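You operate a simulated robot arm through the tools that you are given. There is no shell and no other tool. Be economical: measure what you need, move in short steps, check, and stop when the job is done.

Carry out the task below with a simulated robot arm. There is one attempt and no reset: what you move stays moved.

## Task
Count the orange blocks on the programmer end of the front desk, then put as many of the grey spools from the programmer end of the front desk on the bare board there. Press the green key on the back keyboard three times. Fetch the computer mouse from the back desk top and set it on the back desk top behind the monitors. Put the paste jar from the nozzle tester end of the back desk on top of the teal tub. Do these in any order. Set down upright: paste jar.

It is judged by the outcome, as a careful person would: the job done as asked, and still so three seconds after it is handed in. It fails if anything else is knocked over, pushed out of place, dropped, spilled or broken.

## Robot
A 6-joint arm with a four-finger gripper on a trunk, on a base that drives. Base frame: it is fixed to the floor where the robot stands at the start and does not move with it; the origin is under the middle of the robot, x ahead of it, y to its left, z up; the surface under the hand at the start is at about z = 0.75. Readings come in m, rad, newtons and seconds.
With the tool pointing down near the work surface it reaches from about 0.46 to 0.92 m from the robot's upright axis, wherever it stands. Its first joint turns from -2.897 to 2.897 rad. Places, roughly: back desk top behind the monitors (80x24 cm) [4.1, -0.82, 0.76]; bare board [0.75, -0.5, 0.75]; computer mouse (6x11x4 cm) [3.3, -1.4, 0.8]; green key on the back keyboard [3.3, -1.2, 0.8]; grey spool (5x5x2 cm) [0.7, -0.4, 0.8]; orange block (4x5x3 cm) [0.6, -0.3, 0.8]; orange block (5x3x4 cm) [0.4, -0.3, 0.8]; paste jar [3.5, -0.25, 0.75]; teal tub (7x7x7 cm) [3.6, -0.2, 0.8]. Payload 3.43 kg.
Tool frame: the origin (TCP) lies between the finger pads and is the grasp point; the fingertips stand 0.03 m ahead of it; z points along the fingers, y is the line along which they close. Largest opening 0.12 m; the body of the gripper starts 0.085 m behind the TCP.
Orientation is told as [roll, pitch, yaw] about the base's x, y, z axes, in that order, counted from this pose: with the fingers straight down and closing along the base's y, the tool's x points along the base's -x, its y along +y and its z along -z.

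## Interface
- The arm moves only by the tool jog_arm. Its argument "series" is a list of rows, each a list of 7 numbers: the shift along the tool's x, y, z in m, then the turn, a rotation vector about the tool's x, y, z in rad, then the closure, from 0 (fully open) to 1 (shut). In form: [[x, y, z, rx, ry, rz, gripper], ...]. A call has 1 to 12 rows; each row is the pose to reach, as a shift and turn from the pose commanded when the call began, along the tool's axes at that moment. A row lasts 0.2 s, in which the tool goes at most 0.05 m and 0.15 rad; a call with a longer step from one row to the next is refused whole, and so is a gripper value outside its range. A pose out of reach is approached as far as the arm can. The call stops where the force on the tool passes 40 N (or 10 N more than at its start, if that is more) or the arm is blocked; 0.2 s more then pass. Each finger halts on what it meets, pressing with about 36 N; the grip force reading is that of the motor and also rises with nothing between the fingers. The clock runs only during rows and for 0.2 s after the last one: add rows that repeat a pose to give the fingers time. It gives the time, the measured TCP pose, the force on the tool (base axes), the opening and the grip force at its end, in the units of the frame above (readings bear some noise), with the torque about the TCP (base axes, N m) and any sound that the robot's microphone picked up.
- Cameras (640 x 400 px; columns grow to the right, rows downward): "scene" is now at [0.0452, 0.1453, 1.501]; the picture's right is [-0.63, -0.78, 0.00], its down [-0.51, 0.41, -0.76] and it looks along [0.59, -0.48, -0.65] (base axes); focal length 296 px, centre (320, 200). "wrist" rides on the gripper at [0.071, -0.017, -0.121] in the tool frame; the picture's right is [0.23, 0.97, 0.00], its down [-0.81, 0.19, -0.55] and it looks along [-0.54, 0.13, 0.83] (tool axes); focal length 275 px, centre (320, 200). There is no depth. A picture from a camera that has moved, and an enlarged one, comes with that camera's place and axes in the base frame and with its lens.
- camera(camera): a new picture of that camera. No time passes.
- slide_trunk(by): slides the trunk up (or, below 0, down) by that many m; the arm and the scene camera ride with it, the base frame stays. It gives what a move gives, with no picture.
- drive_base(legs): drives the robot by 1 to 6 legs, each [ahead, left, turn to the left] in m, m and rad, along the robot's own axes; the way and the turn of a leg run together, so that a leg with both is an arc; at most 1.5 m and 3.142 rad a leg. The arm and the cameras ride along, it lands a little off, and it stops where it bumps. It gives what a move gives.
- pan_tilt(pan, tilt): turns the head with the scene camera to pan (to the left, within 2.094 rad either way) and tilt (down, from -0.506 to 1.204), counted from straight ahead of the robot. It gives what a move gives.
- enlarge(camera, box): a new picture of the part [left, top, right, bottom] of that camera's present view, enlarged. No time passes.
- sign_off(): hands the job in; it is judged then, once.

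Go step by step. Nothing tells you exact positions but the pictures and the camera data: compare them with the known pose of the tool, close in by small moves and look again before you grip or let go. The budget is 165 turns and 120 pictures, counting those below and the enlarged ones. Unless the task says otherwise, let go and move clear before handing in, and close with one line.

The tools are called after ">>>" as name(argument=value, ...) on one line, values as JSON. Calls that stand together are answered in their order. jog_arm: Moves the arm, as the interface text tells. Its arguments: {"type":"object","properties":{"series":{"type":"array","items":{"type":"array","items":{"type":"number"}}}},"required":["series"]} The other tools are called the same way: slide_trunk (by) slides the trunk up or down; drive_base (legs) drives the base; pan_tilt (pan, tilt) turns the head that bears the scene camera; camera (camera) takes a picture; enlarge (camera, box) takes an enlarged picture of a part of a camera's view; sign_off () hands the job in.

At the start:

```text
time: 0.0
tool_pos: [0.5367, -0.1031, 0.9607]
orientation: [0.001, 0.0, 0.001]
wrist_force: [-0.3, 0.6, -0.3]
torque: [-0.04, 0.03, 0.02]
grip_width: 0.1198
grip_force: 0.1
trunk travel left (down, up): [-0.075, 0.465]
robot x, y, heading: [0.0011, -0.002, 0.0]
head pan, tilt: [-0.684, 0.712]
```

scene: 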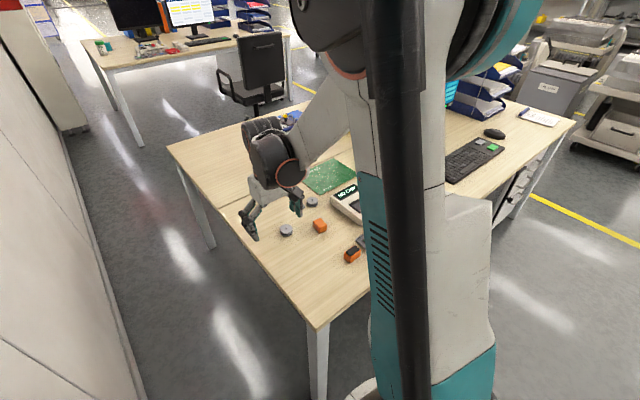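
wrist: 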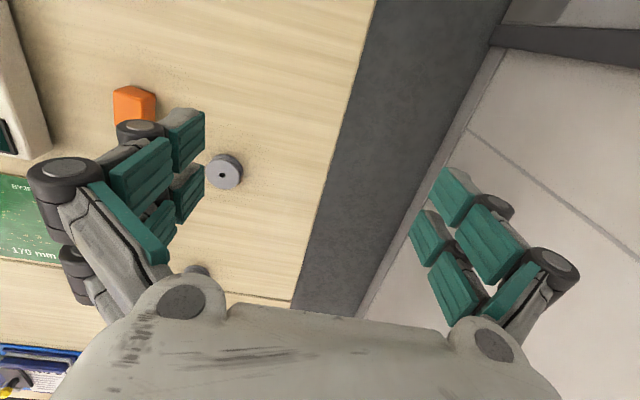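

I see the front desk with grey spools, orange blocks, a programmer and a green board on its near end; the back desk is farther ahead. I'll enlarge the view and look from a different head angle to count.

>>> enlarge(camera="scene", box=[220, 140, 400, 280])

>>> enlarge(camera="scene", box=[60, 0, 300, 120])

```text
2.86 times, centred on (310, 210) of scene
camera zoom: at [0.0452, 0.1453, 1.501], right [-0.63, -0.78, 0.0], down [-0.51, 0.41, -0.76], along [0.59, -0.48, -0.65], focal length 846 px, centre (349, 171)
```

zoom: 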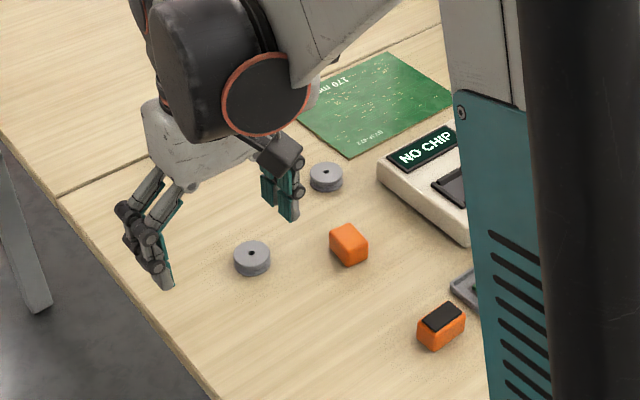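

```text
2.67 times, centred on (180, 60) of scene
camera zoom: at [0.0452, 0.1453, 1.501], right [-0.63, -0.78, 0.0], down [-0.51, 0.41, -0.76], along [0.59, -0.48, -0.65], focal length 790 px, centre (693, 573)
```

zoom: 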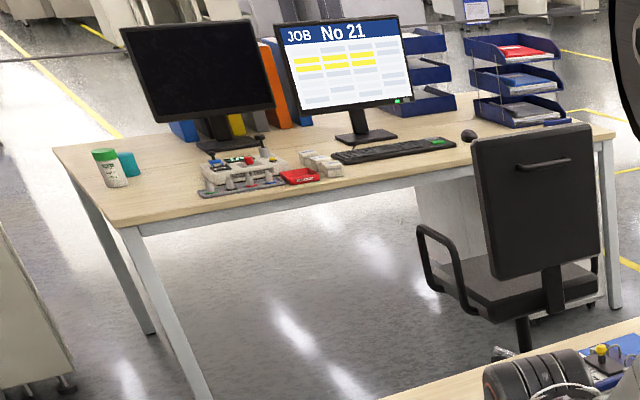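

I can see two spools and two orange pieces (one with a dark top), but the arm hides part of the desk. I'll move the hand over the desk and up to survey with the wrist camera.

>>> jog_arm(series=[[0, -0.04, -0.02, 0, 0, 0, 0], [0, -0.08, -0.04, 0, 0, 0, 0], [0.01, -0.12, -0.06, 0, 0, 0, 0], [0.02, -0.16, -0.08, 0, 0, 0, 0], [0.03, -0.2, -0.1, 0, 0, 0, 0], [0.04, -0.24, -0.12, 0, 0, 0, 0], [0.05, -0.28, -0.13, 0, 0, 0, 0], [0.05, -0.28, -0.13, 0, 0, 0, 0]])

>>> camera(camera="wrist")

>>> camera(camera="scene")

```text
time: 1.8
tool_pos: [0.4878, -0.386, 1.0896]
orientation: [0.001, 0.001, 0.0]
wrist_force: [-0.1, 0.5, 0.0]
torque: [0.06, 0.01, 0.01]
grip_width: 0.1204
grip_force: 0.0
trunk travel left (down, up): [-0.075, 0.465]
robot x, y, heading: [0.0012, -0.0036, -0.002]
head pan, tilt: [-0.684, 0.712]
```

```text
115 pictures are left
camera wrist: at [0.4139, -0.4025, 1.2108], right [-0.23, 0.97, 0.0], down [0.81, 0.19, 0.55], along [0.54, 0.13, -0.83], focal length 275 px, centre (320, 200)
```

wrist: 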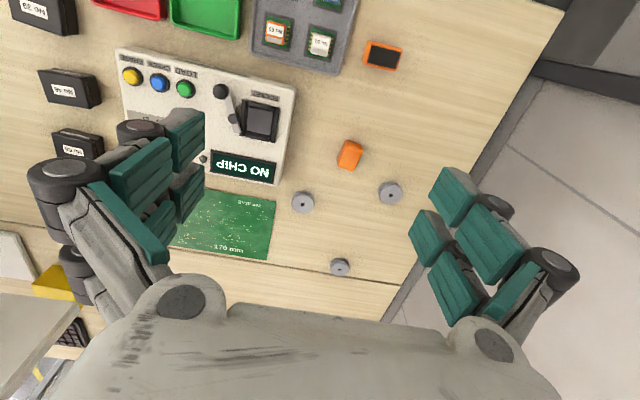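

```text
114 pictures are left
camera scene: at [0.0451, 0.1446, 1.501], right [-0.63, -0.78, 0.0], down [-0.51, 0.41, -0.76], along [0.59, -0.48, -0.65], focal length 296 px, centre (320, 200)
```

scene: 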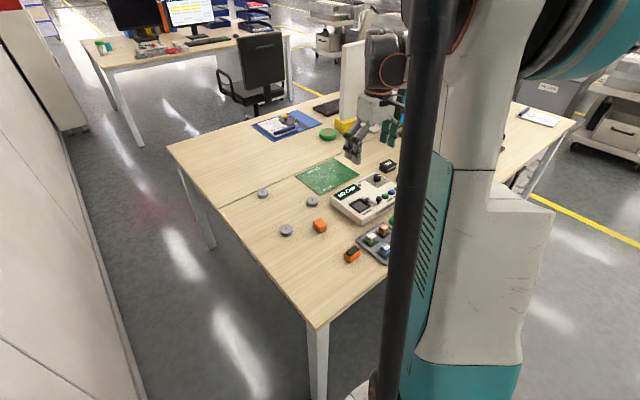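

Three spools now (grey), and two orange blocks (one with a dark top). I'll zoom to verify the count and look for hidden blocks.

>>> enlarge(camera="wrist", box=[150, 0, 460, 300])

>>> enlarge(camera="scene", box=[240, 90, 420, 280])

```text
1.33 times, centred on (305, 150) of wrist
camera zoom: at [0.4139, -0.4025, 1.2108], right [-0.23, 0.97, 0.0], down [0.81, 0.19, 0.55], along [0.54, 0.13, -0.83], focal length 367 px, centre (340, 267)
```

zoom: 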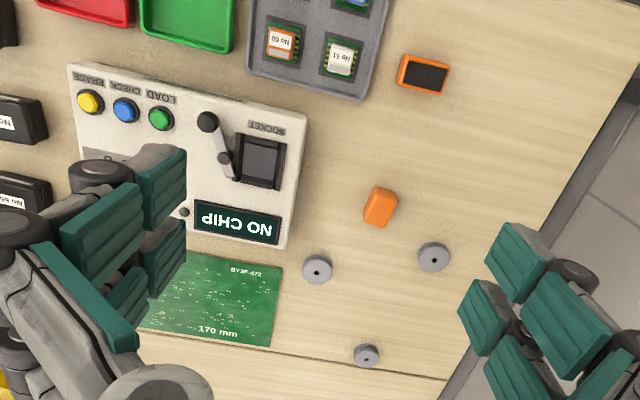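

```text
2.11 times, centred on (330, 185) of scene
camera zoom: at [0.0451, 0.1446, 1.501], right [-0.63, -0.78, 0.0], down [-0.51, 0.41, -0.76], along [0.59, -0.48, -0.65], focal length 623 px, centre (299, 232)
```

zoom: 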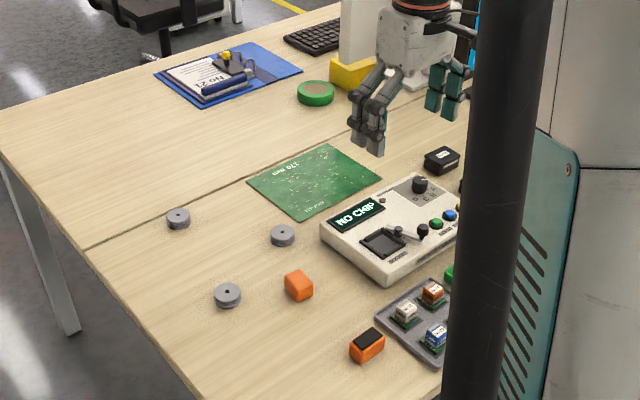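

I count two orange blocks, so two spools go on the board (spools at about (0.71,-0.365) and (0.65,-0.21)). I'll shift the base right for better reach and look for hidden blocks from there.

>>> drive_base(legs=[[0, -0.2, 0]])

>>> pan_tilt(pan=-0.3, tilt=0.9)

>>> camera(camera="scene")

>>> camera(camera="wrist")

```text
time: 3.4
tool_pos: [0.4872, -0.583, 1.0905]
orientation: [0.001, 0.003, 0.0]
wrist_force: [-0.1, 0.1, 1.0]
torque: [-0.02, -0.02, -0.01]
grip_width: 0.1197
grip_force: 0.1
trunk travel left (down, up): [-0.075, 0.465]
robot x, y, heading: [0.0002, -0.2022, 0.007]
head pan, tilt: [-0.684, 0.712]
```

```text
time: 4.2
tool_pos: [0.4869, -0.5836, 1.0905]
orientation: [-0.001, -0.002, 0.0]
wrist_force: [0.8, 0.0, -0.4]
torque: [-0.02, 0.05, 0.01]
grip_width: 0.12
grip_force: 0.1
trunk travel left (down, up): [-0.075, 0.465]
robot x, y, heading: [0.0012, -0.1976, -0.001]
head pan, tilt: [-0.3, 0.901]
```

```text
111 pictures are left
camera scene: at [0.0518, -0.0227, 1.4859], right [-0.3, -0.95, 0.0], down [-0.75, 0.23, -0.62], along [0.59, -0.18, -0.78], focal length 296 px, centre (320, 200)
```

scene: 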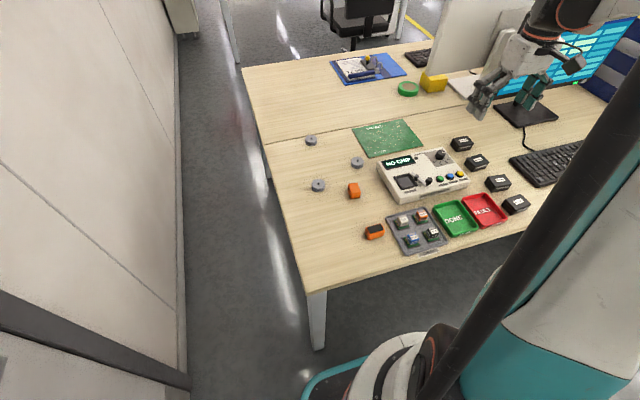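

```text
110 pictures are left
camera wrist: at [0.414, -0.6007, 1.2108], right [-0.23, 0.97, 0.0], down [0.81, 0.19, 0.55], along [0.54, 0.13, -0.83], focal length 275 px, centre (320, 200)
```

wrist: 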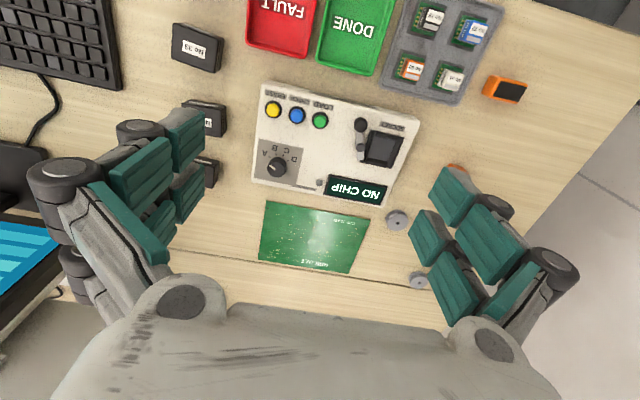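

The whole end is visible: exactly two orange blocks. I'll go above the spool at about (0.712,-0.368).

>>> jog_arm(series=[[-0.028, 0.027, 0, 0, 0, 0, 0], [-0.056, 0.054, 0, 0, 0, 0, 0], [-0.084, 0.08, 0.02, 0, 0, 0, 0], [-0.112, 0.107, 0.04, 0, 0, 0, 0], [-0.14, 0.134, 0.07, 0, 0, 0, 0.2], [-0.168, 0.16, 0.1, 0, 0, 0, 0.2], [-0.196, 0.188, 0.14, 0, 0, 0, 0.2], [-0.225, 0.215, 0.18, 0, 0, 0, 0.2], [-0.225, 0.215, 0.2, 0, 0, 0, 0.2], [-0.225, 0.215, 0.2, 0, 0, 0, 0.2]])

>>> camera(camera="wrist")

>>> enlarge(camera="scene", box=[280, 80, 440, 220])

```text
refused: row 7 steps farther than a row can; nothing moved
```

```text
109 pictures are left
camera wrist: at [0.414, -0.6007, 1.2108], right [-0.23, 0.97, 0.0], down [0.81, 0.19, 0.55], along [0.54, 0.13, -0.83], focal length 275 px, centre (320, 200)
```

wrist: 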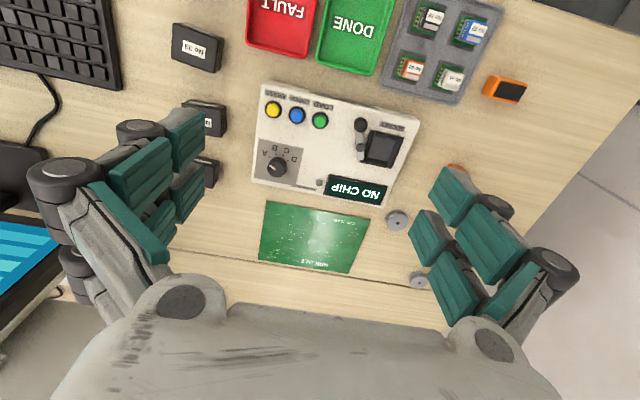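

```text
2.86 times, centred on (360, 150) of scene
camera zoom: at [0.0518, -0.0227, 1.4859], right [-0.3, -0.95, 0.0], down [-0.75, 0.23, -0.62], along [0.59, -0.18, -0.78], focal length 846 px, centre (206, 343)
```

zoom: 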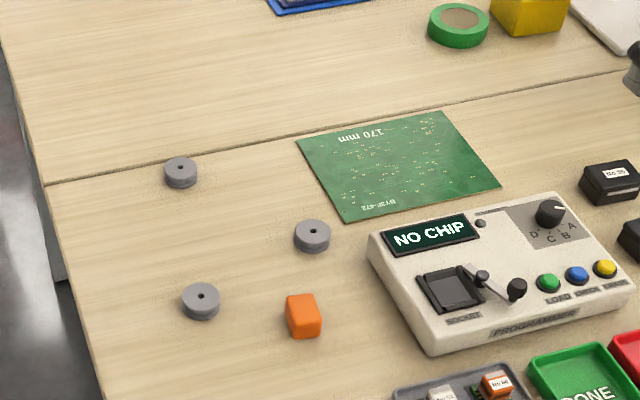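

The spool estimate is confirmed at about (0.717,-0.367). I redo the approach with smaller steps.

>>> jog_arm(series=[[-0.028, 0.027, 0, 0, 0, 0, 0], [-0.056, 0.054, 0, 0, 0, 0, 0], [-0.084, 0.08, 0.02, 0, 0, 0, 0], [-0.112, 0.107, 0.04, 0, 0, 0, 0], [-0.14, 0.134, 0.065, 0, 0, 0, 0.2], [-0.168, 0.16, 0.09, 0, 0, 0, 0.2], [-0.196, 0.188, 0.115, 0, 0, 0, 0.2], [-0.229, 0.215, 0.135, 0, 0, 0, 0.2], [-0.229, 0.215, 0.17, 0, 0, 0, 0.2], [-0.229, 0.215, 0.2, 0, 0, 0, 0.2], [-0.229, 0.215, 0.2, 0, 0, 0, 0.2]])

>>> camera(camera="wrist")

>>> enlarge(camera="scene", box=[280, 80, 440, 220])

```text
time: 6.7
tool_pos: [0.7155, -0.3676, 0.8883]
orientation: [0.0, -0.001, 0.001]
wrist_force: [1.2, 0.4, 0.0]
torque: [0.0, 0.04, 0.0]
grip_width: 0.096
grip_force: 0.1
trunk travel left (down, up): [-0.075, 0.465]
robot x, y, heading: [0.0002, -0.2003, 0.001]
head pan, tilt: [-0.3, 0.901]
```

```text
107 pictures are left
camera wrist: at [0.6432, -0.3856, 1.0105], right [-0.23, 0.97, 0.0], down [0.81, 0.19, 0.55], along [0.54, 0.13, -0.83], focal length 275 px, centre (320, 200)
```

wrist: 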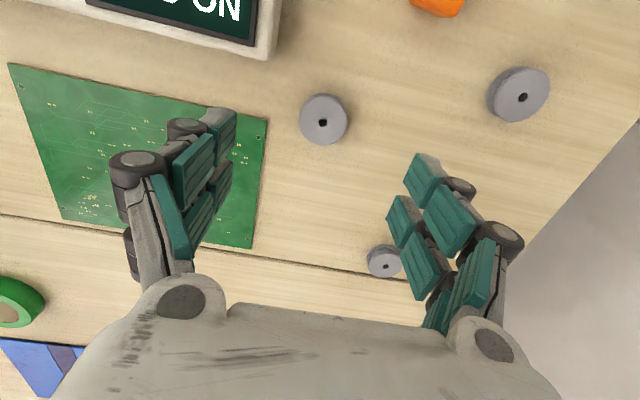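

```text
2.86 times, centred on (360, 150) of scene
camera zoom: at [0.0523, -0.0226, 1.4858], right [-0.3, -0.96, 0.0], down [-0.75, 0.23, -0.62], along [0.59, -0.18, -0.78], focal length 846 px, centre (206, 343)
```

zoom: 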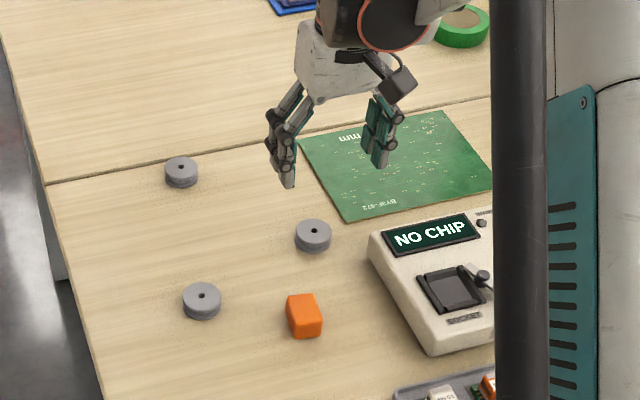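

The spool is at (0.718,-0.364), almost exactly below the TCP. I descend and grip.

>>> jog_arm(series=[[-0.003, 0.003, 0.03, 0, 0, 0, 0.2], [-0.003, 0.003, 0.06, 0, 0, 0, 0.2], [-0.003, 0.003, 0.085, 0, 0, 0, 0.2], [-0.003, 0.003, 0.1, 0, 0, 0, 0.2], [-0.003, 0.003, 0.1, 0, 0, 0, 0.4], [-0.003, 0.003, 0.1, 0, 0, 0, 0.8], [-0.003, 0.003, 0.1, 0, 0, 0, 0.8], [-0.003, 0.003, 0.1, 0, 0, 0, 0.8]])

>>> camera(camera="wrist")

```text
time: 8.4
tool_pos: [0.7194, -0.3658, 0.7913]
orientation: [0.001, 0.0, 0.0]
wrist_force: [0.4, -0.2, 0.3]
torque: [0.0, 0.01, -0.01]
grip_width: 0.0411
grip_force: 36.2
trunk travel left (down, up): [-0.075, 0.465]
robot x, y, heading: [-0.0005, -0.1947, 0.003]
head pan, tilt: [-0.3, 0.901]
```

```text
105 pictures are left
camera wrist: at [0.646, -0.3832, 0.9107], right [-0.23, 0.97, 0.0], down [0.81, 0.19, 0.55], along [0.54, 0.13, -0.83], focal length 275 px, centre (320, 200)
```

wrist: 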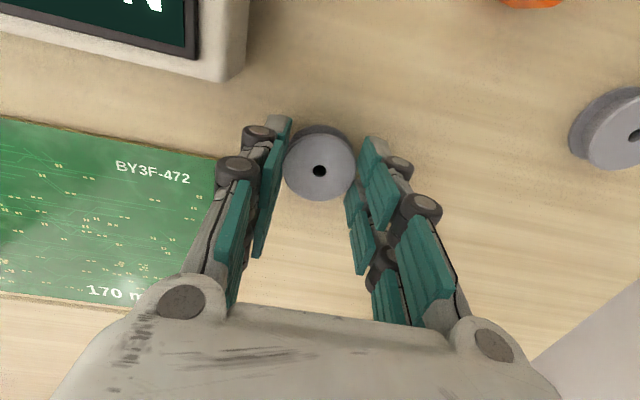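

Gripped (4.1 cm). I lift and carry it to the far half of the board at about (0.80,-0.57).

>>> jog_arm(series=[[0, 0, -0.04, 0, 0, 0, 0.8], [0, 0, -0.08, 0, 0, 0, 0.8], [-0.02, -0.04, -0.08, 0, 0, 0, 0.8], [-0.04, -0.08, -0.08, 0, 0, 0, 0.8], [-0.06, -0.12, -0.08, 0, 0, 0, 0.8], [-0.075, -0.16, -0.08, 0, 0, 0, 0.8], [-0.08, -0.2, -0.08, 0, 0, 0, 0.8], [-0.08, -0.2, -0.08, 0, 0, 0, 0.8]])

>>> camera(camera="wrist")

```text
time: 10.2
tool_pos: [0.8014, -0.566, 0.8687]
orientation: [0.0, 0.001, 0.002]
wrist_force: [-0.4, -0.2, -0.2]
torque: [0.06, -0.01, 0.01]
grip_width: 0.0411
grip_force: 36.2
trunk travel left (down, up): [-0.075, 0.465]
robot x, y, heading: [0.0015, -0.2008, -0.0]
head pan, tilt: [-0.3, 0.901]
```

```text
104 pictures are left
camera wrist: at [0.7278, -0.5833, 0.9908], right [-0.23, 0.97, 0.0], down [0.81, 0.19, 0.55], along [0.54, 0.13, -0.83], focal length 275 px, centre (320, 200)
```

wrist: 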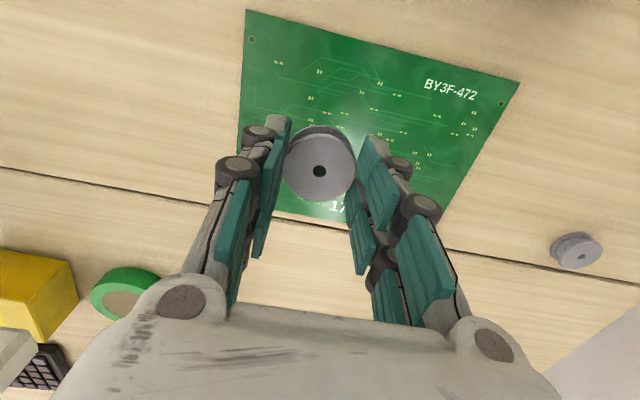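

The spool is over the board's far half. I lower it, release and lift away.

>>> jog_arm(series=[[0, 0, 0.03, 0, 0, 0, 0.8], [0, 0, 0.055, 0, 0, 0, 0.8], [0, 0, 0.068, 0, 0, 0, 0.8], [0, 0, 0.075, 0, 0, 0, 0.8], [0, 0, 0.075, 0, 0, 0, 0.45], [0, 0, 0.075, 0, 0, 0, 0.35], [0, 0, 0.075, 0, 0, 0, 0.35], [0, 0, 0.04, 0, 0, 0, 0.35], [0, 0, 0, 0, 0, 0, 0.2], [0, 0.02, -0.03, 0, 0, 0, 0.2]])

>>> camera(camera="wrist")

```text
time: 12.4
tool_pos: [0.7986, -0.5454, 0.8997]
orientation: [0.001, -0.001, 0.0]
wrist_force: [-0.3, -0.7, 0.4]
torque: [0.04, 0.0, 0.01]
grip_width: 0.0958
grip_force: 0.4
trunk travel left (down, up): [-0.075, 0.465]
robot x, y, heading: [0.0017, -0.1986, -0.003]
head pan, tilt: [-0.3, 0.901]
```

```text
103 pictures are left
camera wrist: at [0.7263, -0.5631, 1.0208], right [-0.23, 0.97, 0.0], down [0.81, 0.19, 0.55], along [0.54, 0.13, -0.83], focal length 275 px, centre (320, 200)
```

wrist: 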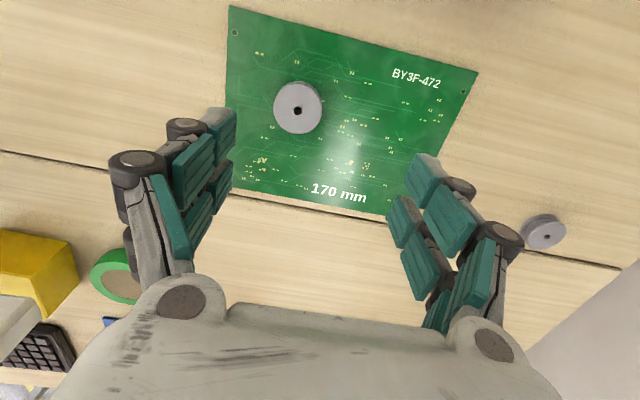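

First spool rests on the board. Now to the second spool at about (0.66,-0.206).

>>> jog_arm(series=[[0.016, 0.04, 0, 0, 0, 0, 0.2], [0.032, 0.08, 0, 0, 0, 0, 0.2], [0.048, 0.12, 0, 0, 0, 0, 0.2], [0.064, 0.16, 0, 0, 0, 0, 0.2], [0.08, 0.2, 0, 0, 0, 0, 0.2], [0.096, 0.24, 0, 0, 0, 0, 0.2], [0.112, 0.28, 0, 0, 0, 0, 0.2], [0.128, 0.315, 0, 0, 0, 0, 0.2], [0.14, 0.34, 0.01, 0, 0, 0, 0.2], [0.14, 0.34, 0.01, 0, 0, 0, 0.2]])

>>> camera(camera="wrist")

```text
time: 14.7
tool_pos: [0.6586, -0.2051, 0.8907]
orientation: [0.001, -0.001, 0.001]
wrist_force: [-0.3, 0.2, -0.1]
torque: [0.01, 0.02, 0.03]
grip_width: 0.0958
grip_force: 0.1
trunk travel left (down, up): [-0.075, 0.465]
robot x, y, heading: [-0.0007, -0.196, 0.002]
head pan, tilt: [-0.3, 0.901]
```

```text
102 pictures are left
camera wrist: at [0.586, -0.2226, 1.0108], right [-0.23, 0.97, 0.0], down [0.81, 0.19, 0.55], along [0.54, 0.13, -0.83], focal length 275 px, centre (320, 200)
```

wrist: 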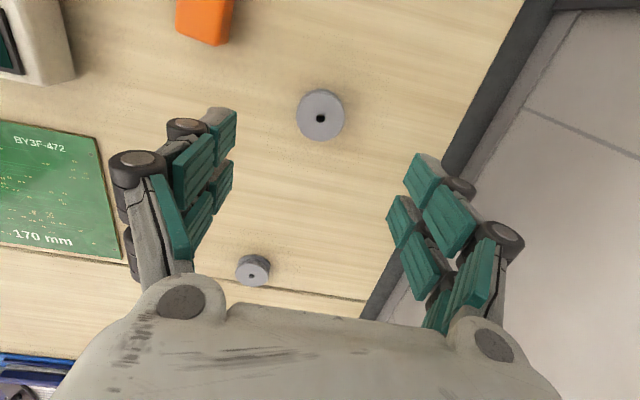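

The second spool lies right below. Descend and grip.

>>> jog_arm(series=[[0.003, 0, 0.03, 0, 0, 0, 0.2], [0.003, 0, 0.06, 0, 0, 0, 0.2], [0.003, 0, 0.085, 0, 0, 0, 0.2], [0.003, 0, 0.101, 0, 0, 0, 0.2], [0.003, 0, 0.101, 0, 0, 0, 0.4], [0.003, 0, 0.101, 0, 0, 0, 0.8], [0.003, 0, 0.101, 0, 0, 0, 0.8], [0.003, 0, 0.101, 0, 0, 0, 0.8], [0.003, 0, 0.06, 0, 0, 0, 0.8], [0.003, 0, 0.02, 0, 0, 0, 0.8]])

```text
time: 16.9
tool_pos: [0.657, -0.2048, 0.8713]
orientation: [0.0, 0.0, 0.001]
wrist_force: [-0.1, 1.1, -0.2]
torque: [-0.01, 0.03, 0.0]
grip_width: 0.0421
grip_force: 36.0
trunk travel left (down, up): [-0.075, 0.465]
robot x, y, heading: [-0.0016, -0.196, 0.001]
head pan, tilt: [-0.3, 0.901]
```

Gripped and lifted. I carry it to the near half of the board, about (0.80,-0.47).

>>> jog_arm(series=[[-0.02, -0.038, 0, 0, 0, 0, 0.8], [-0.04, -0.076, 0, 0, 0, 0, 0.8], [-0.06, -0.114, 0, 0, 0, 0, 0.8], [-0.08, -0.152, 0, 0, 0, 0, 0.8], [-0.1, -0.19, 0, 0, 0, 0, 0.8], [-0.12, -0.228, 0, 0, 0, 0, 0.8], [-0.143, -0.265, 0, 0, 0, 0, 0.8], [-0.143, -0.265, 0, 0, 0, 0, 0.8]])

>>> camera(camera="wrist")

```text
time: 18.6
tool_pos: [0.7993, -0.4716, 0.8715]
orientation: [0.0, 0.001, 0.0]
wrist_force: [-0.3, -0.3, 0.0]
torque: [0.0, 0.03, 0.0]
grip_width: 0.0421
grip_force: 35.9
trunk travel left (down, up): [-0.075, 0.465]
robot x, y, heading: [-0.0014, -0.1979, 0.007]
head pan, tilt: [-0.3, 0.901]
```

```text
101 pictures are left
camera wrist: at [0.7264, -0.4889, 0.991], right [-0.23, 0.97, 0.0], down [0.81, 0.19, 0.55], along [0.54, 0.13, -0.83], focal length 275 px, centre (320, 200)
```

wrist: 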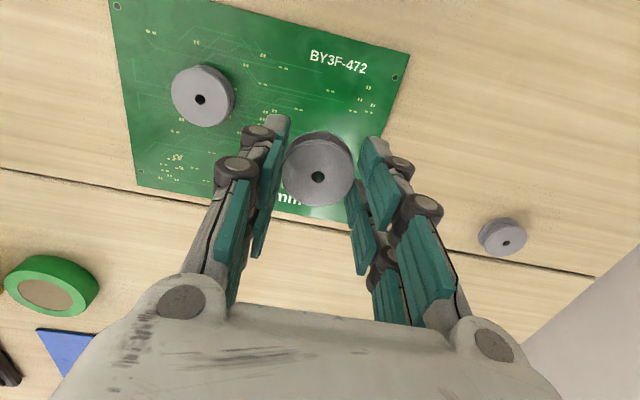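

Well placed over the board, clear of the first spool. Lower, release and raise high for travel.

>>> jog_arm(series=[[0, 0, 0.03, 0, 0, 0, 0.8], [0, 0, 0.055, 0, 0, 0, 0.8], [0, 0, 0.07, 0, 0, 0, 0.8], [0, 0, 0.077, 0, 0, 0, 0.8], [0, 0, 0.077, 0, 0, 0, 0.5], [0, 0, 0.077, 0, 0, 0, 0.42], [0, 0, 0.077, 0, 0, 0, 0.42], [0, 0, 0.04, 0, 0, 0, 0.42], [0, 0, 0, 0, 0, 0, 0.3], [0.03, 0, -0.04, 0, 0, 0, 0.2], [0.06, 0.02, -0.08, 0, 0, 0, 0.2], [0.09, 0.04, -0.12, 0, 0, 0, 0.2]])

>>> camera(camera="wrist")

>>> pan_tilt(pan=0.0, tilt=0.35)

>>> camera(camera="scene")

```text
refused: row 11 steps farther than a row can; nothing moved
```

```text
100 pictures are left
camera wrist: at [0.7264, -0.4889, 0.991], right [-0.23, 0.97, 0.0], down [0.81, 0.19, 0.55], along [0.54, 0.13, -0.83], focal length 275 px, centre (320, 200)
```

wrist: 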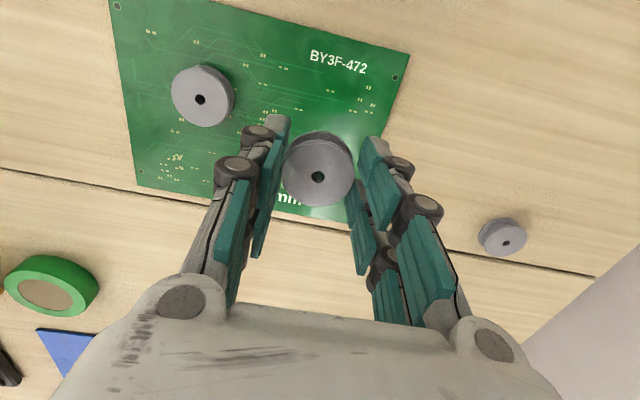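

```text
time: 19.6
tool_pos: [0.7991, -0.4713, 0.87]
orientation: [0.001, 0.001, -0.001]
wrist_force: [0.7, 0.7, -0.9]
torque: [0.01, 0.02, 0.0]
grip_width: 0.0419
grip_force: 35.9
trunk travel left (down, up): [-0.075, 0.465]
robot x, y, heading: [-0.0029, -0.1998, -0.0]
head pan, tilt: [0.0, 0.351]
```

```text
99 pictures are left
camera scene: at [0.073, -0.0003, 1.5333], right [0.0, -1.0, 0.0], down [-0.34, 0.0, -0.94], along [0.94, 0.0, -0.34], focal length 296 px, centre (320, 200)
```

scene: 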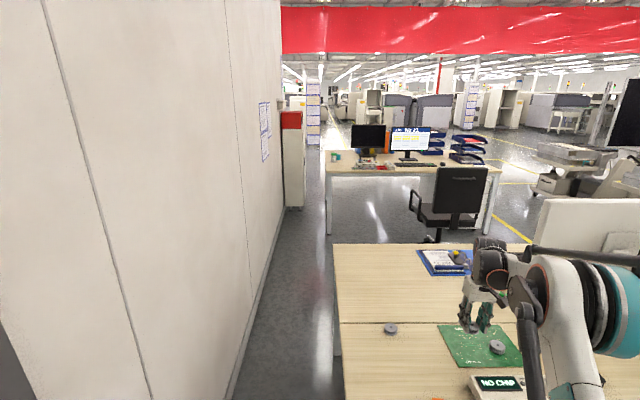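

One step was too long, nothing moved. I lower and release with shorter steps.

>>> jog_arm(series=[[0, 0, 0.03, 0, 0, 0, 0.8], [0, 0, 0.055, 0, 0, 0, 0.8], [0, 0, 0.07, 0, 0, 0, 0.8], [0, 0, 0.077, 0, 0, 0, 0.8], [0, 0, 0.077, 0, 0, 0, 0.5], [0, 0, 0.077, 0, 0, 0, 0.42], [0, 0, 0.077, 0, 0, 0, 0.42], [0, 0, 0.04, 0, 0, 0, 0.42], [0, 0, 0, 0, 0, 0, 0.3], [0.0, 0, -0.04, 0, 0, 0, 0.2], [0.02, 0.02, -0.07, 0, 0, 0, 0.2], [0.04, 0.02, -0.11, 0, 0, 0, 0.2]])

>>> camera(camera="wrist")

>>> pan_tilt(pan=0.2, tilt=1.2)

>>> camera(camera="scene")

```text
time: 22.2
tool_pos: [0.7593, -0.45, 0.9806]
orientation: [-0.001, 0.0, 0.001]
wrist_force: [-0.9, 0.5, -0.6]
torque: [-0.03, 0.04, 0.02]
grip_width: 0.0959
grip_force: 0.2
trunk travel left (down, up): [-0.075, 0.465]
robot x, y, heading: [-0.0009, -0.2015, -0.003]
head pan, tilt: [0.0, 0.351]
```

```text
98 pictures are left
camera wrist: at [0.6852, -0.4673, 1.1015], right [-0.23, 0.97, 0.0], down [0.81, 0.19, 0.55], along [0.54, 0.13, -0.83], focal length 275 px, centre (320, 200)
```

wrist: 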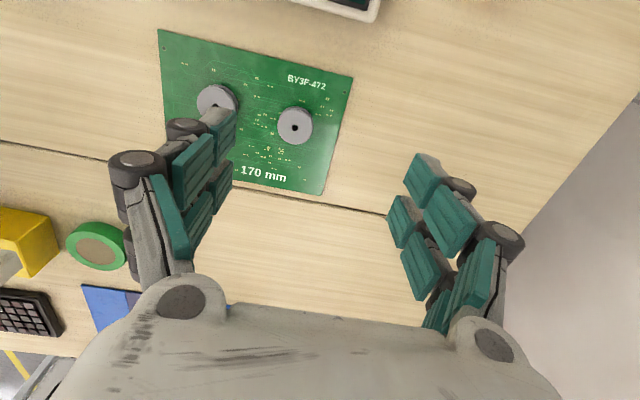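

```text
time: 23.4
tool_pos: [0.7585, -0.4503, 0.9801]
orientation: [0.0, 0.001, -0.001]
wrist_force: [-0.1, 0.2, 0.4]
torque: [-0.02, -0.01, -0.01]
grip_width: 0.096
grip_force: 0.0
trunk travel left (down, up): [-0.075, 0.465]
robot x, y, heading: [-0.0002, -0.2, -0.0]
head pan, tilt: [0.201, 1.201]
```

```text
97 pictures are left
camera scene: at [0.0346, 0.011, 1.4661], right [0.2, -0.98, 0.0], down [-0.91, -0.19, -0.36], along [0.36, 0.07, -0.93], focal length 296 px, centre (320, 200)
```

scene: 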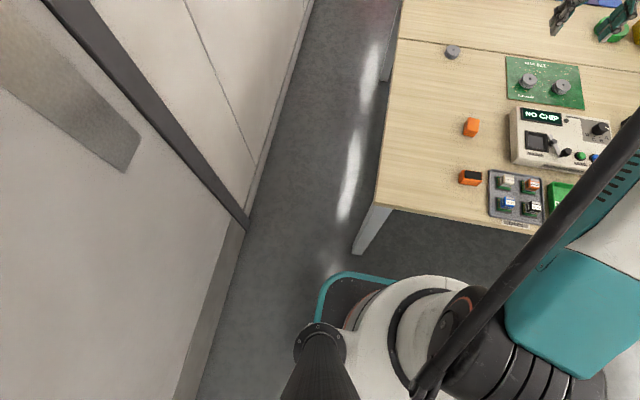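

Both spools sit on the board and the third stays put. The aisle between desk and wall seems ~0.6 m wide with the base ~0.42 m wide; I'll strafe into its middle with the hand raised and look.

>>> jog_arm(series=[[0.04, 0.02, -0.02, 0, 0, 0, 0.2], [0.08, 0.04, -0.04, 0, 0, 0, 0.2], [0.12, 0.07, -0.06, 0, 0, 0, 0.2], [0.16, 0.1, -0.08, 0, 0, 0, 0.2], [0.2, 0.13, -0.1, 0, 0, 0, 0.2], [0.23, 0.16, -0.12, 0, 0, 0, 0.2], [0.24, 0.2, -0.12, 0, 0, 0, 0.2], [0.24, 0.24, -0.12, 0, 0, 0, 0.2], [0.24, 0.24, -0.12, 0, 0, 0, 0.2]])

>>> drive_base(legs=[[0, 0.2, 0]])

>>> pan_tilt(pan=0.5, tilt=1.2)

>>> camera(camera="scene")

```text
refused: row 3 steps farther than a row can; nothing moved
```

```text
time: 25.0
tool_pos: [0.7579, -0.251, 0.9805]
orientation: [0.0, -0.001, 0.0]
wrist_force: [-0.4, 0.7, -0.9]
torque: [-0.01, -0.04, 0.0]
grip_width: 0.0959
grip_force: 0.0
trunk travel left (down, up): [-0.075, 0.465]
robot x, y, heading: [-0.004, 0.0011, -0.0]
head pan, tilt: [0.201, 1.201]
```

```text
time: 25.8
tool_pos: [0.759, -0.2508, 0.9801]
orientation: [0.002, 0.0, 0.0]
wrist_force: [-0.2, 0.3, 0.8]
torque: [-0.03, 0.0, 0.01]
grip_width: 0.0962
grip_force: 0.1
trunk travel left (down, up): [-0.075, 0.465]
robot x, y, heading: [-0.0005, 0.0016, -0.003]
head pan, tilt: [0.499, 1.201]
```

```text
96 pictures are left
camera scene: at [0.0292, 0.2259, 1.466], right [0.48, -0.88, 0.0], down [-0.82, -0.44, -0.36], along [0.32, 0.17, -0.93], focal length 296 px, centre (320, 200)
```

scene: 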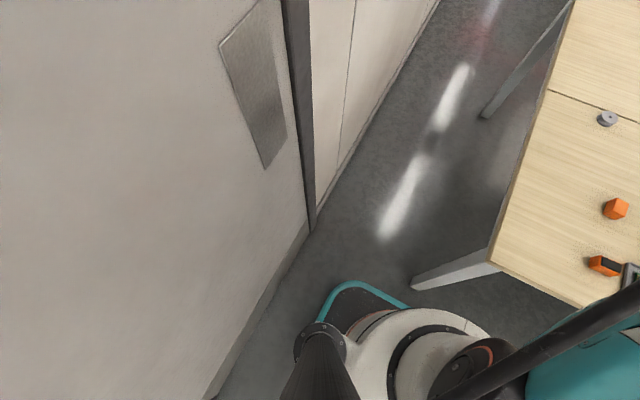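

The aisle is only about 0.54 m wide against a base of roughly 0.48 m: tight. I'll inspect the aisle ahead, the chair and the route around the right before choosing.

>>> pan_tilt(pan=-0.2, tilt=0.45)

>>> camera(camera="scene")

>>> enlarge(camera="scene", box=[180, 60, 420, 210])

>>> pan_tilt(pan=-1.4, tilt=0.5)

>>> camera(camera="scene")

```text
time: 26.9
tool_pos: [0.757, -0.2512, 0.9802]
orientation: [0.0, -0.001, 0.0]
wrist_force: [-0.3, -0.2, 1.6]
torque: [-0.01, 0.01, 0.0]
grip_width: 0.096
grip_force: 0.1
trunk travel left (down, up): [-0.075, 0.465]
robot x, y, heading: [-0.0016, 0.0034, 0.001]
head pan, tilt: [-0.201, 0.45]
```

```text
95 pictures are left
camera scene: at [0.0701, 0.1808, 1.5241], right [-0.2, -0.98, 0.0], down [-0.43, 0.09, -0.9], along [0.88, -0.18, -0.44], focal length 296 px, centre (320, 200)
```

scene: 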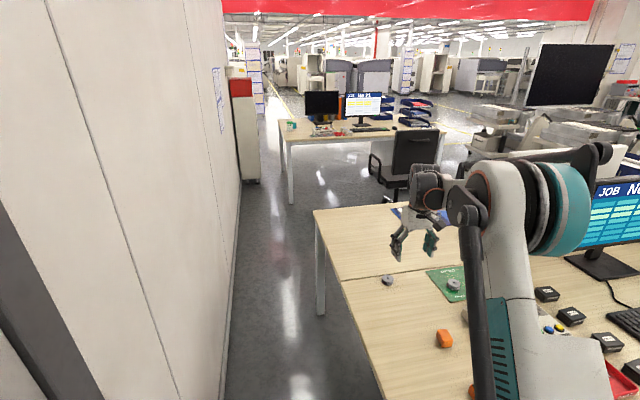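

```text
2.67 times, centred on (300, 135) of scene
camera zoom: at [0.0701, 0.1808, 1.5241], right [-0.2, -0.98, 0.0], down [-0.43, 0.09, -0.9], along [0.88, -0.18, -0.44], focal length 790 px, centre (373, 373)
```

zoom: 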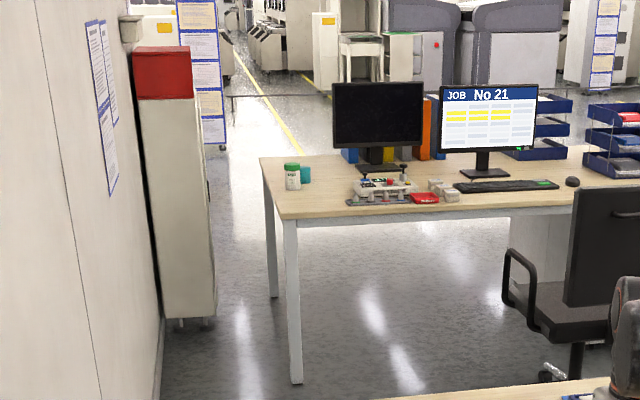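

```text
time: 28.3
tool_pos: [0.7582, -0.2528, 0.9796]
orientation: [-0.001, 0.0, 0.0]
wrist_force: [0.6, 0.5, 0.2]
torque: [-0.03, 0.03, 0.0]
grip_width: 0.0958
grip_force: 0.2
trunk travel left (down, up): [-0.075, 0.465]
robot x, y, heading: [0.0028, -0.0022, 0.004]
head pan, tilt: [-1.4, 0.499]
```

```text
93 pictures are left
camera scene: at [-0.0044, 0.1095, 1.5197], right [-0.99, -0.17, 0.0], down [-0.08, 0.47, -0.88], along [0.15, -0.87, -0.48], focal length 296 px, centre (320, 200)
```

scene: 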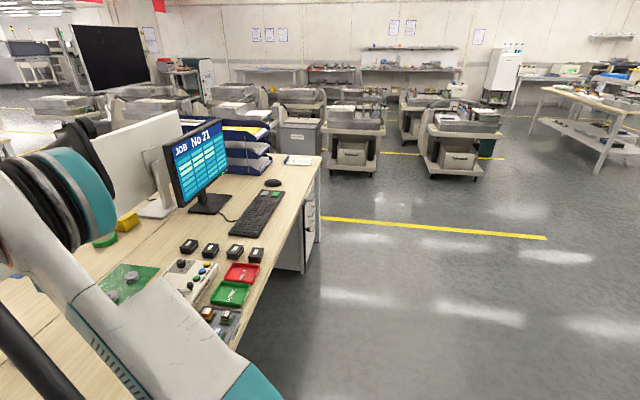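

The right-hand route is wide open, the chair leaves about 0.9 m of corridor between the desks, and a cabinet blocks the left end. I'll tuck and raise the arm, then go around the right.

>>> jog_arm(series=[[0.035, 0.02, -0.02, 0, 0, 0, 0.2], [0.07, 0.04, -0.04, 0, 0, 0, 0.2], [0.105, 0.06, -0.06, 0, 0, 0, 0.2], [0.14, 0.08, -0.08, 0, 0, 0, 0.2], [0.175, 0.1, -0.1, 0, 0, 0, 0.2], [0.21, 0.12, -0.12, 0, 0, 0, 0.2], [0.24, 0.15, -0.12, 0, 0, 0, 0.2], [0.26, 0.19, -0.12, 0, 0, 0, 0.2], [0.27, 0.23, -0.12, 0, 0, 0, 0.2], [0.27, 0.23, -0.12, 0, 0, 0, 0.2]])

>>> slide_trunk(by=0.2)

>>> drive_base(legs=[[-0.3, 0, 0], [0, -1.3, 0], [0, -1.3, 0]])

>>> pan_tilt(pan=0.1, tilt=0.5)

>>> camera(camera="scene")

```text
time: 30.5
tool_pos: [0.4885, -0.0204, 1.1013]
orientation: [0.001, 0.0, -0.001]
wrist_force: [0.1, 0.0, 1.1]
torque: [-0.06, -0.01, 0.01]
grip_width: 0.0959
grip_force: 0.1
trunk travel left (down, up): [-0.075, 0.465]
robot x, y, heading: [-0.0005, -0.0012, -0.003]
head pan, tilt: [-1.4, 0.499]
```

```text
time: 32.6
tool_pos: [0.489, -0.0208, 1.3007]
orientation: [-0.001, -0.001, 0.001]
wrist_force: [-1.1, -0.1, 0.2]
torque: [-0.01, 0.02, -0.02]
grip_width: 0.0962
grip_force: 0.0
trunk travel left (down, up): [-0.275, 0.265]
robot x, y, heading: [-0.0046, -0.0013, -0.003]
head pan, tilt: [-1.4, 0.499]
```

```text
time: 46.9
tool_pos: [0.2133, -2.6003, 1.2989]
orientation: [0.001, -0.001, 0.022]
wrist_force: [-0.3, -1.1, 0.2]
torque: [0.01, -0.01, 0.04]
grip_width: 0.0958
grip_force: 0.1
trunk travel left (down, up): [-0.275, 0.265]
robot x, y, heading: [-0.276, -2.5966, 0.029]
head pan, tilt: [-1.4, 0.499]
```

```text
time: 48.5
tool_pos: [0.2122, -2.6005, 1.3]
orientation: [0.0, 0.0, 0.023]
wrist_force: [-0.1, 0.4, -0.2]
torque: [0.0, 0.03, 0.02]
grip_width: 0.0961
grip_force: 0.2
trunk travel left (down, up): [-0.275, 0.265]
robot x, y, heading: [-0.279, -2.5918, 0.021]
head pan, tilt: [0.099, 0.499]
```

```text
92 pictures are left
camera scene: at [-0.2228, -2.4408, 1.721], right [-0.52, -0.85, 0.0], down [-0.4, 0.24, -0.88], along [0.76, -0.46, -0.47], focal length 296 px, centre (320, 200)
```

scene: 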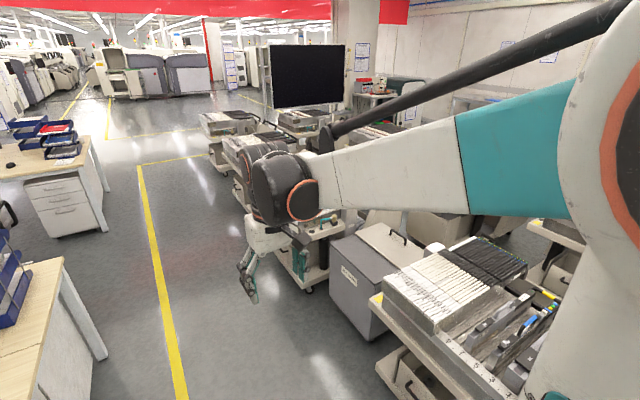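

The path ahead beside the desk end is clear (front desk ends at y≈-1.97, trolleys at y≈-3.25). I drive ahead to x≈2.0 and look toward the back desk.

>>> drive_base(legs=[[1.2, 0, -0.02], [1.1, 0, 0]])

>>> pan_tilt(pan=0.6, tilt=0.6)

>>> camera(camera="scene")

```text
time: 59.9
tool_pos: [2.5279, -2.5936, 1.2997]
orientation: [-0.002, -0.001, -0.002]
wrist_force: [-0.5, 0.2, -0.3]
torque: [-0.04, 0.03, 0.01]
grip_width: 0.0961
grip_force: 0.2
trunk travel left (down, up): [-0.275, 0.265]
robot x, y, heading: [2.0423, -2.5715, -0.001]
head pan, tilt: [0.099, 0.499]
```

```text
time: 60.8
tool_pos: [2.5286, -2.5943, 1.3003]
orientation: [0.0, -0.001, -0.002]
wrist_force: [0.2, 0.7, 0.0]
torque: [0.01, -0.03, 0.0]
grip_width: 0.0958
grip_force: 0.0
trunk travel left (down, up): [-0.275, 0.265]
robot x, y, heading: [2.0407, -2.5701, -0.002]
head pan, tilt: [0.6, 0.6]
```

```text
91 pictures are left
camera scene: at [2.0976, -2.4229, 1.7224], right [-0.53, -0.85, 0.0], down [-0.38, 0.24, -0.89], along [0.75, -0.47, -0.45], focal length 296 px, centre (320, 200)
```

scene: 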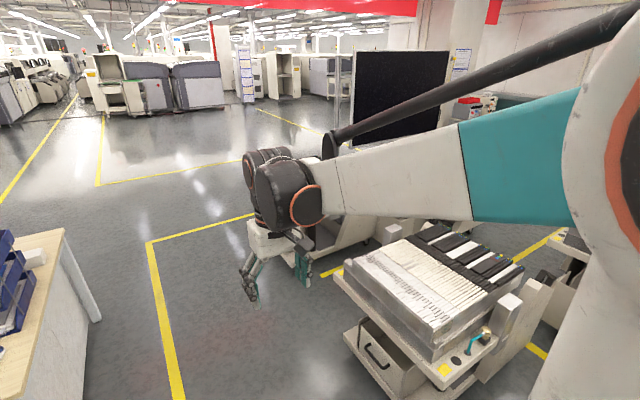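

The head camera seems to be stuck pointing at about -0.55 rad although it reads 0.6. I'll command it again to see.

>>> pan_tilt(pan=-0.6, tilt=0.3)

>>> pan_tilt(pan=0.6, tilt=0.5)

>>> camera(camera="scene")

```text
time: 62.2
tool_pos: [2.5287, -2.5934, 1.3005]
orientation: [-0.001, 0.0, -0.001]
wrist_force: [-0.2, -0.3, -0.4]
torque: [-0.01, -0.01, -0.02]
grip_width: 0.0959
grip_force: 0.1
trunk travel left (down, up): [-0.275, 0.265]
robot x, y, heading: [2.0386, -2.57, -0.005]
head pan, tilt: [-0.6, 0.3]
```

```text
time: 63.6
tool_pos: [2.5279, -2.5936, 1.2999]
orientation: [-0.001, 0.001, -0.002]
wrist_force: [0.5, 0.2, -0.5]
torque: [0.03, -0.05, -0.02]
grip_width: 0.0959
grip_force: 0.0
trunk travel left (down, up): [-0.275, 0.265]
robot x, y, heading: [2.0389, -2.574, -0.002]
head pan, tilt: [0.6, 0.499]
```

```text
90 pictures are left
camera scene: at [2.0996, -2.4218, 1.7307], right [-0.51, -0.86, 0.0], down [-0.32, 0.19, -0.93], along [0.8, -0.48, -0.37], focal length 296 px, centre (320, 200)
```

scene: 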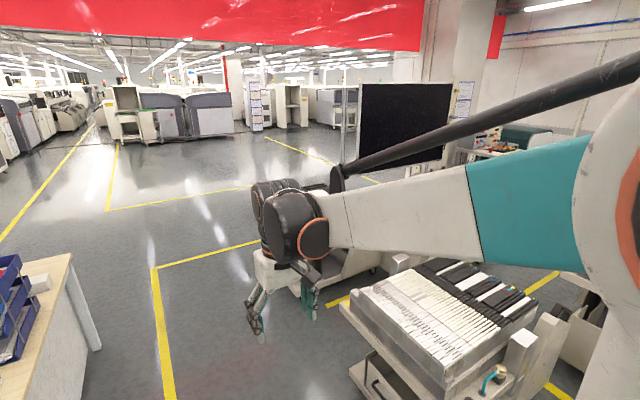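

The head is probably blocked by the tucked arm. I move the hand forward and to the right to free it.

>>> jog_arm(series=[[-0.03, -0.035, 0, 0, 0, 0, 0.2], [-0.06, -0.07, 0, 0, 0, 0, 0.2], [-0.09, -0.105, 0.01, 0, 0, 0, 0.2], [-0.12, -0.14, 0.02, 0, 0, 0, 0.2], [-0.14, -0.18, 0.04, 0, 0, 0, 0.2], [-0.15, -0.22, 0.06, 0, 0, 0, 0.2], [-0.15, -0.25, 0.08, 0, 0, 0, 0.2], [-0.15, -0.25, 0.08, 0, 0, 0, 0.2]])

>>> pan_tilt(pan=0.6, tilt=0.5)

>>> camera(camera="scene")

```text
time: 65.4
tool_pos: [2.6787, -2.8441, 1.2199]
orientation: [0.0, 0.001, 0.001]
wrist_force: [-0.3, 0.5, -0.1]
torque: [0.0, -0.02, 0.0]
grip_width: 0.0962
grip_force: 0.2
trunk travel left (down, up): [-0.275, 0.265]
robot x, y, heading: [2.0417, -2.5726, -0.004]
head pan, tilt: [0.6, 0.499]
```

```text
time: 66.0
tool_pos: [2.6782, -2.8428, 1.2202]
orientation: [0.0, 0.0, -0.001]
wrist_force: [-0.2, -0.4, 0.0]
torque: [-0.02, 0.0, 0.02]
grip_width: 0.0957
grip_force: 0.1
trunk travel left (down, up): [-0.275, 0.265]
robot x, y, heading: [2.0409, -2.5725, -0.001]
head pan, tilt: [0.6, 0.499]
```

```text
89 pictures are left
camera scene: at [2.0952, -2.3228, 1.7197], right [0.56, -0.83, 0.0], down [-0.4, -0.27, -0.88], along [0.72, 0.49, -0.48], focal length 296 px, centre (320, 200)
```

scene: 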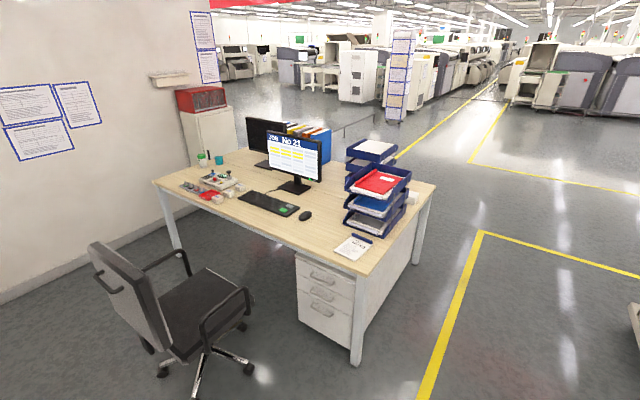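

Excellent view now. Mouse ≈(3.32,-1.38), green key ≈(3.28,-1.22), chair spans y≈-0.8…-1.48. I'll stand to the right of the chair at about (2.70,-1.80).

>>> drive_base(legs=[[0, 0.76, 0], [0.64, 0, 0]])

>>> pan_tilt(pan=0.3, tilt=0.85)

>>> camera(camera="scene")

```text
time: 73.3
tool_pos: [3.3243, -2.0698, 1.2215]
orientation: [-0.001, 0.0, 0.013]
wrist_force: [1.1, -0.3, -0.3]
torque: [0.03, 0.01, 0.04]
grip_width: 0.0961
grip_force: 0.0
trunk travel left (down, up): [-0.275, 0.265]
robot x, y, heading: [2.6826, -1.8056, 0.013]
head pan, tilt: [0.6, 0.499]
```

```text
time: 74.2
tool_pos: [3.3241, -2.0689, 1.2201]
orientation: [0.001, 0.0, 0.012]
wrist_force: [0.4, -0.2, 0.2]
torque: [0.01, -0.01, 0.05]
grip_width: 0.096
grip_force: 0.0
trunk travel left (down, up): [-0.275, 0.265]
robot x, y, heading: [2.6815, -1.8086, 0.011]
head pan, tilt: [0.3, 0.85]
```

```text
88 pictures are left
camera scene: at [2.7338, -1.5838, 1.6898], right [0.31, -0.95, 0.0], down [-0.71, -0.23, -0.66], along [0.63, 0.2, -0.75], focal length 296 px, centre (320, 200)
```

scene: 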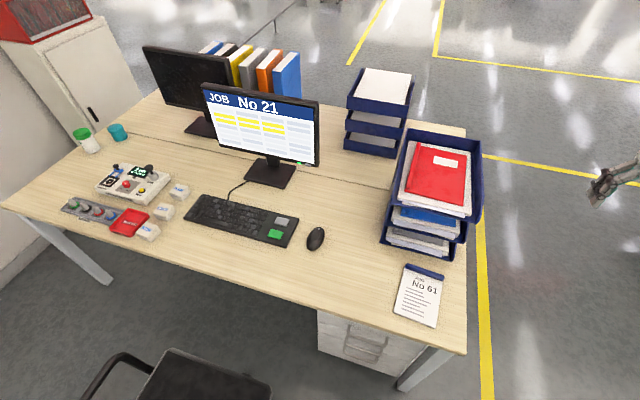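

The keyboard's green key and mouse are clearly visible. I zoom in for exact positions.

>>> enlarge(camera="scene", box=[180, 170, 360, 280])

>>> enlarge(camera="scene", box=[60, 30, 480, 240])

```text
3.56 times, centred on (270, 225) of scene
camera zoom: at [2.7338, -1.5838, 1.6898], right [0.31, -0.95, 0.0], down [-0.71, -0.23, -0.66], along [0.63, 0.2, -0.75], focal length 1053 px, centre (498, 111)
```

zoom: 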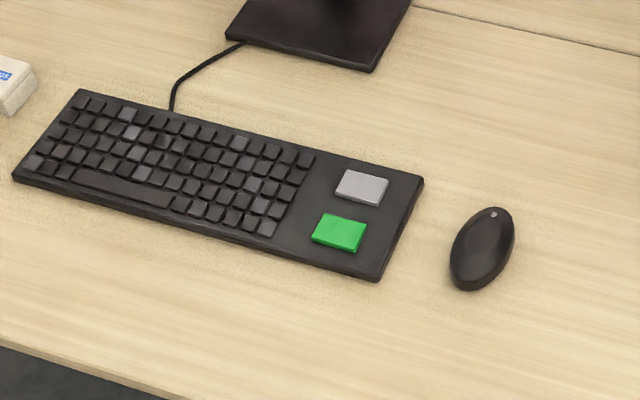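

```text
1.52 times, centred on (270, 135) of scene
camera zoom: at [2.7338, -1.5838, 1.6898], right [0.31, -0.95, 0.0], down [-0.71, -0.23, -0.66], along [0.63, 0.2, -0.75], focal length 451 px, centre (396, 299)
```

zoom: 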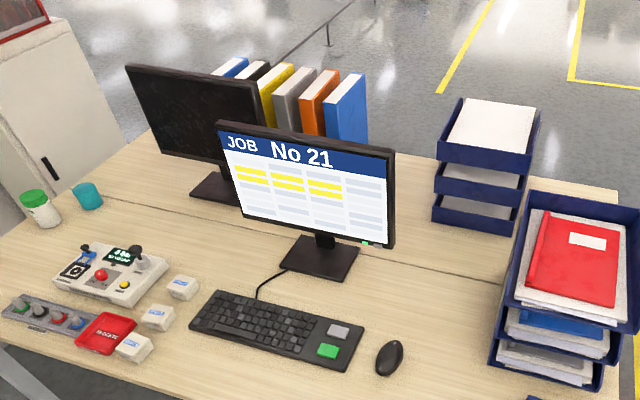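

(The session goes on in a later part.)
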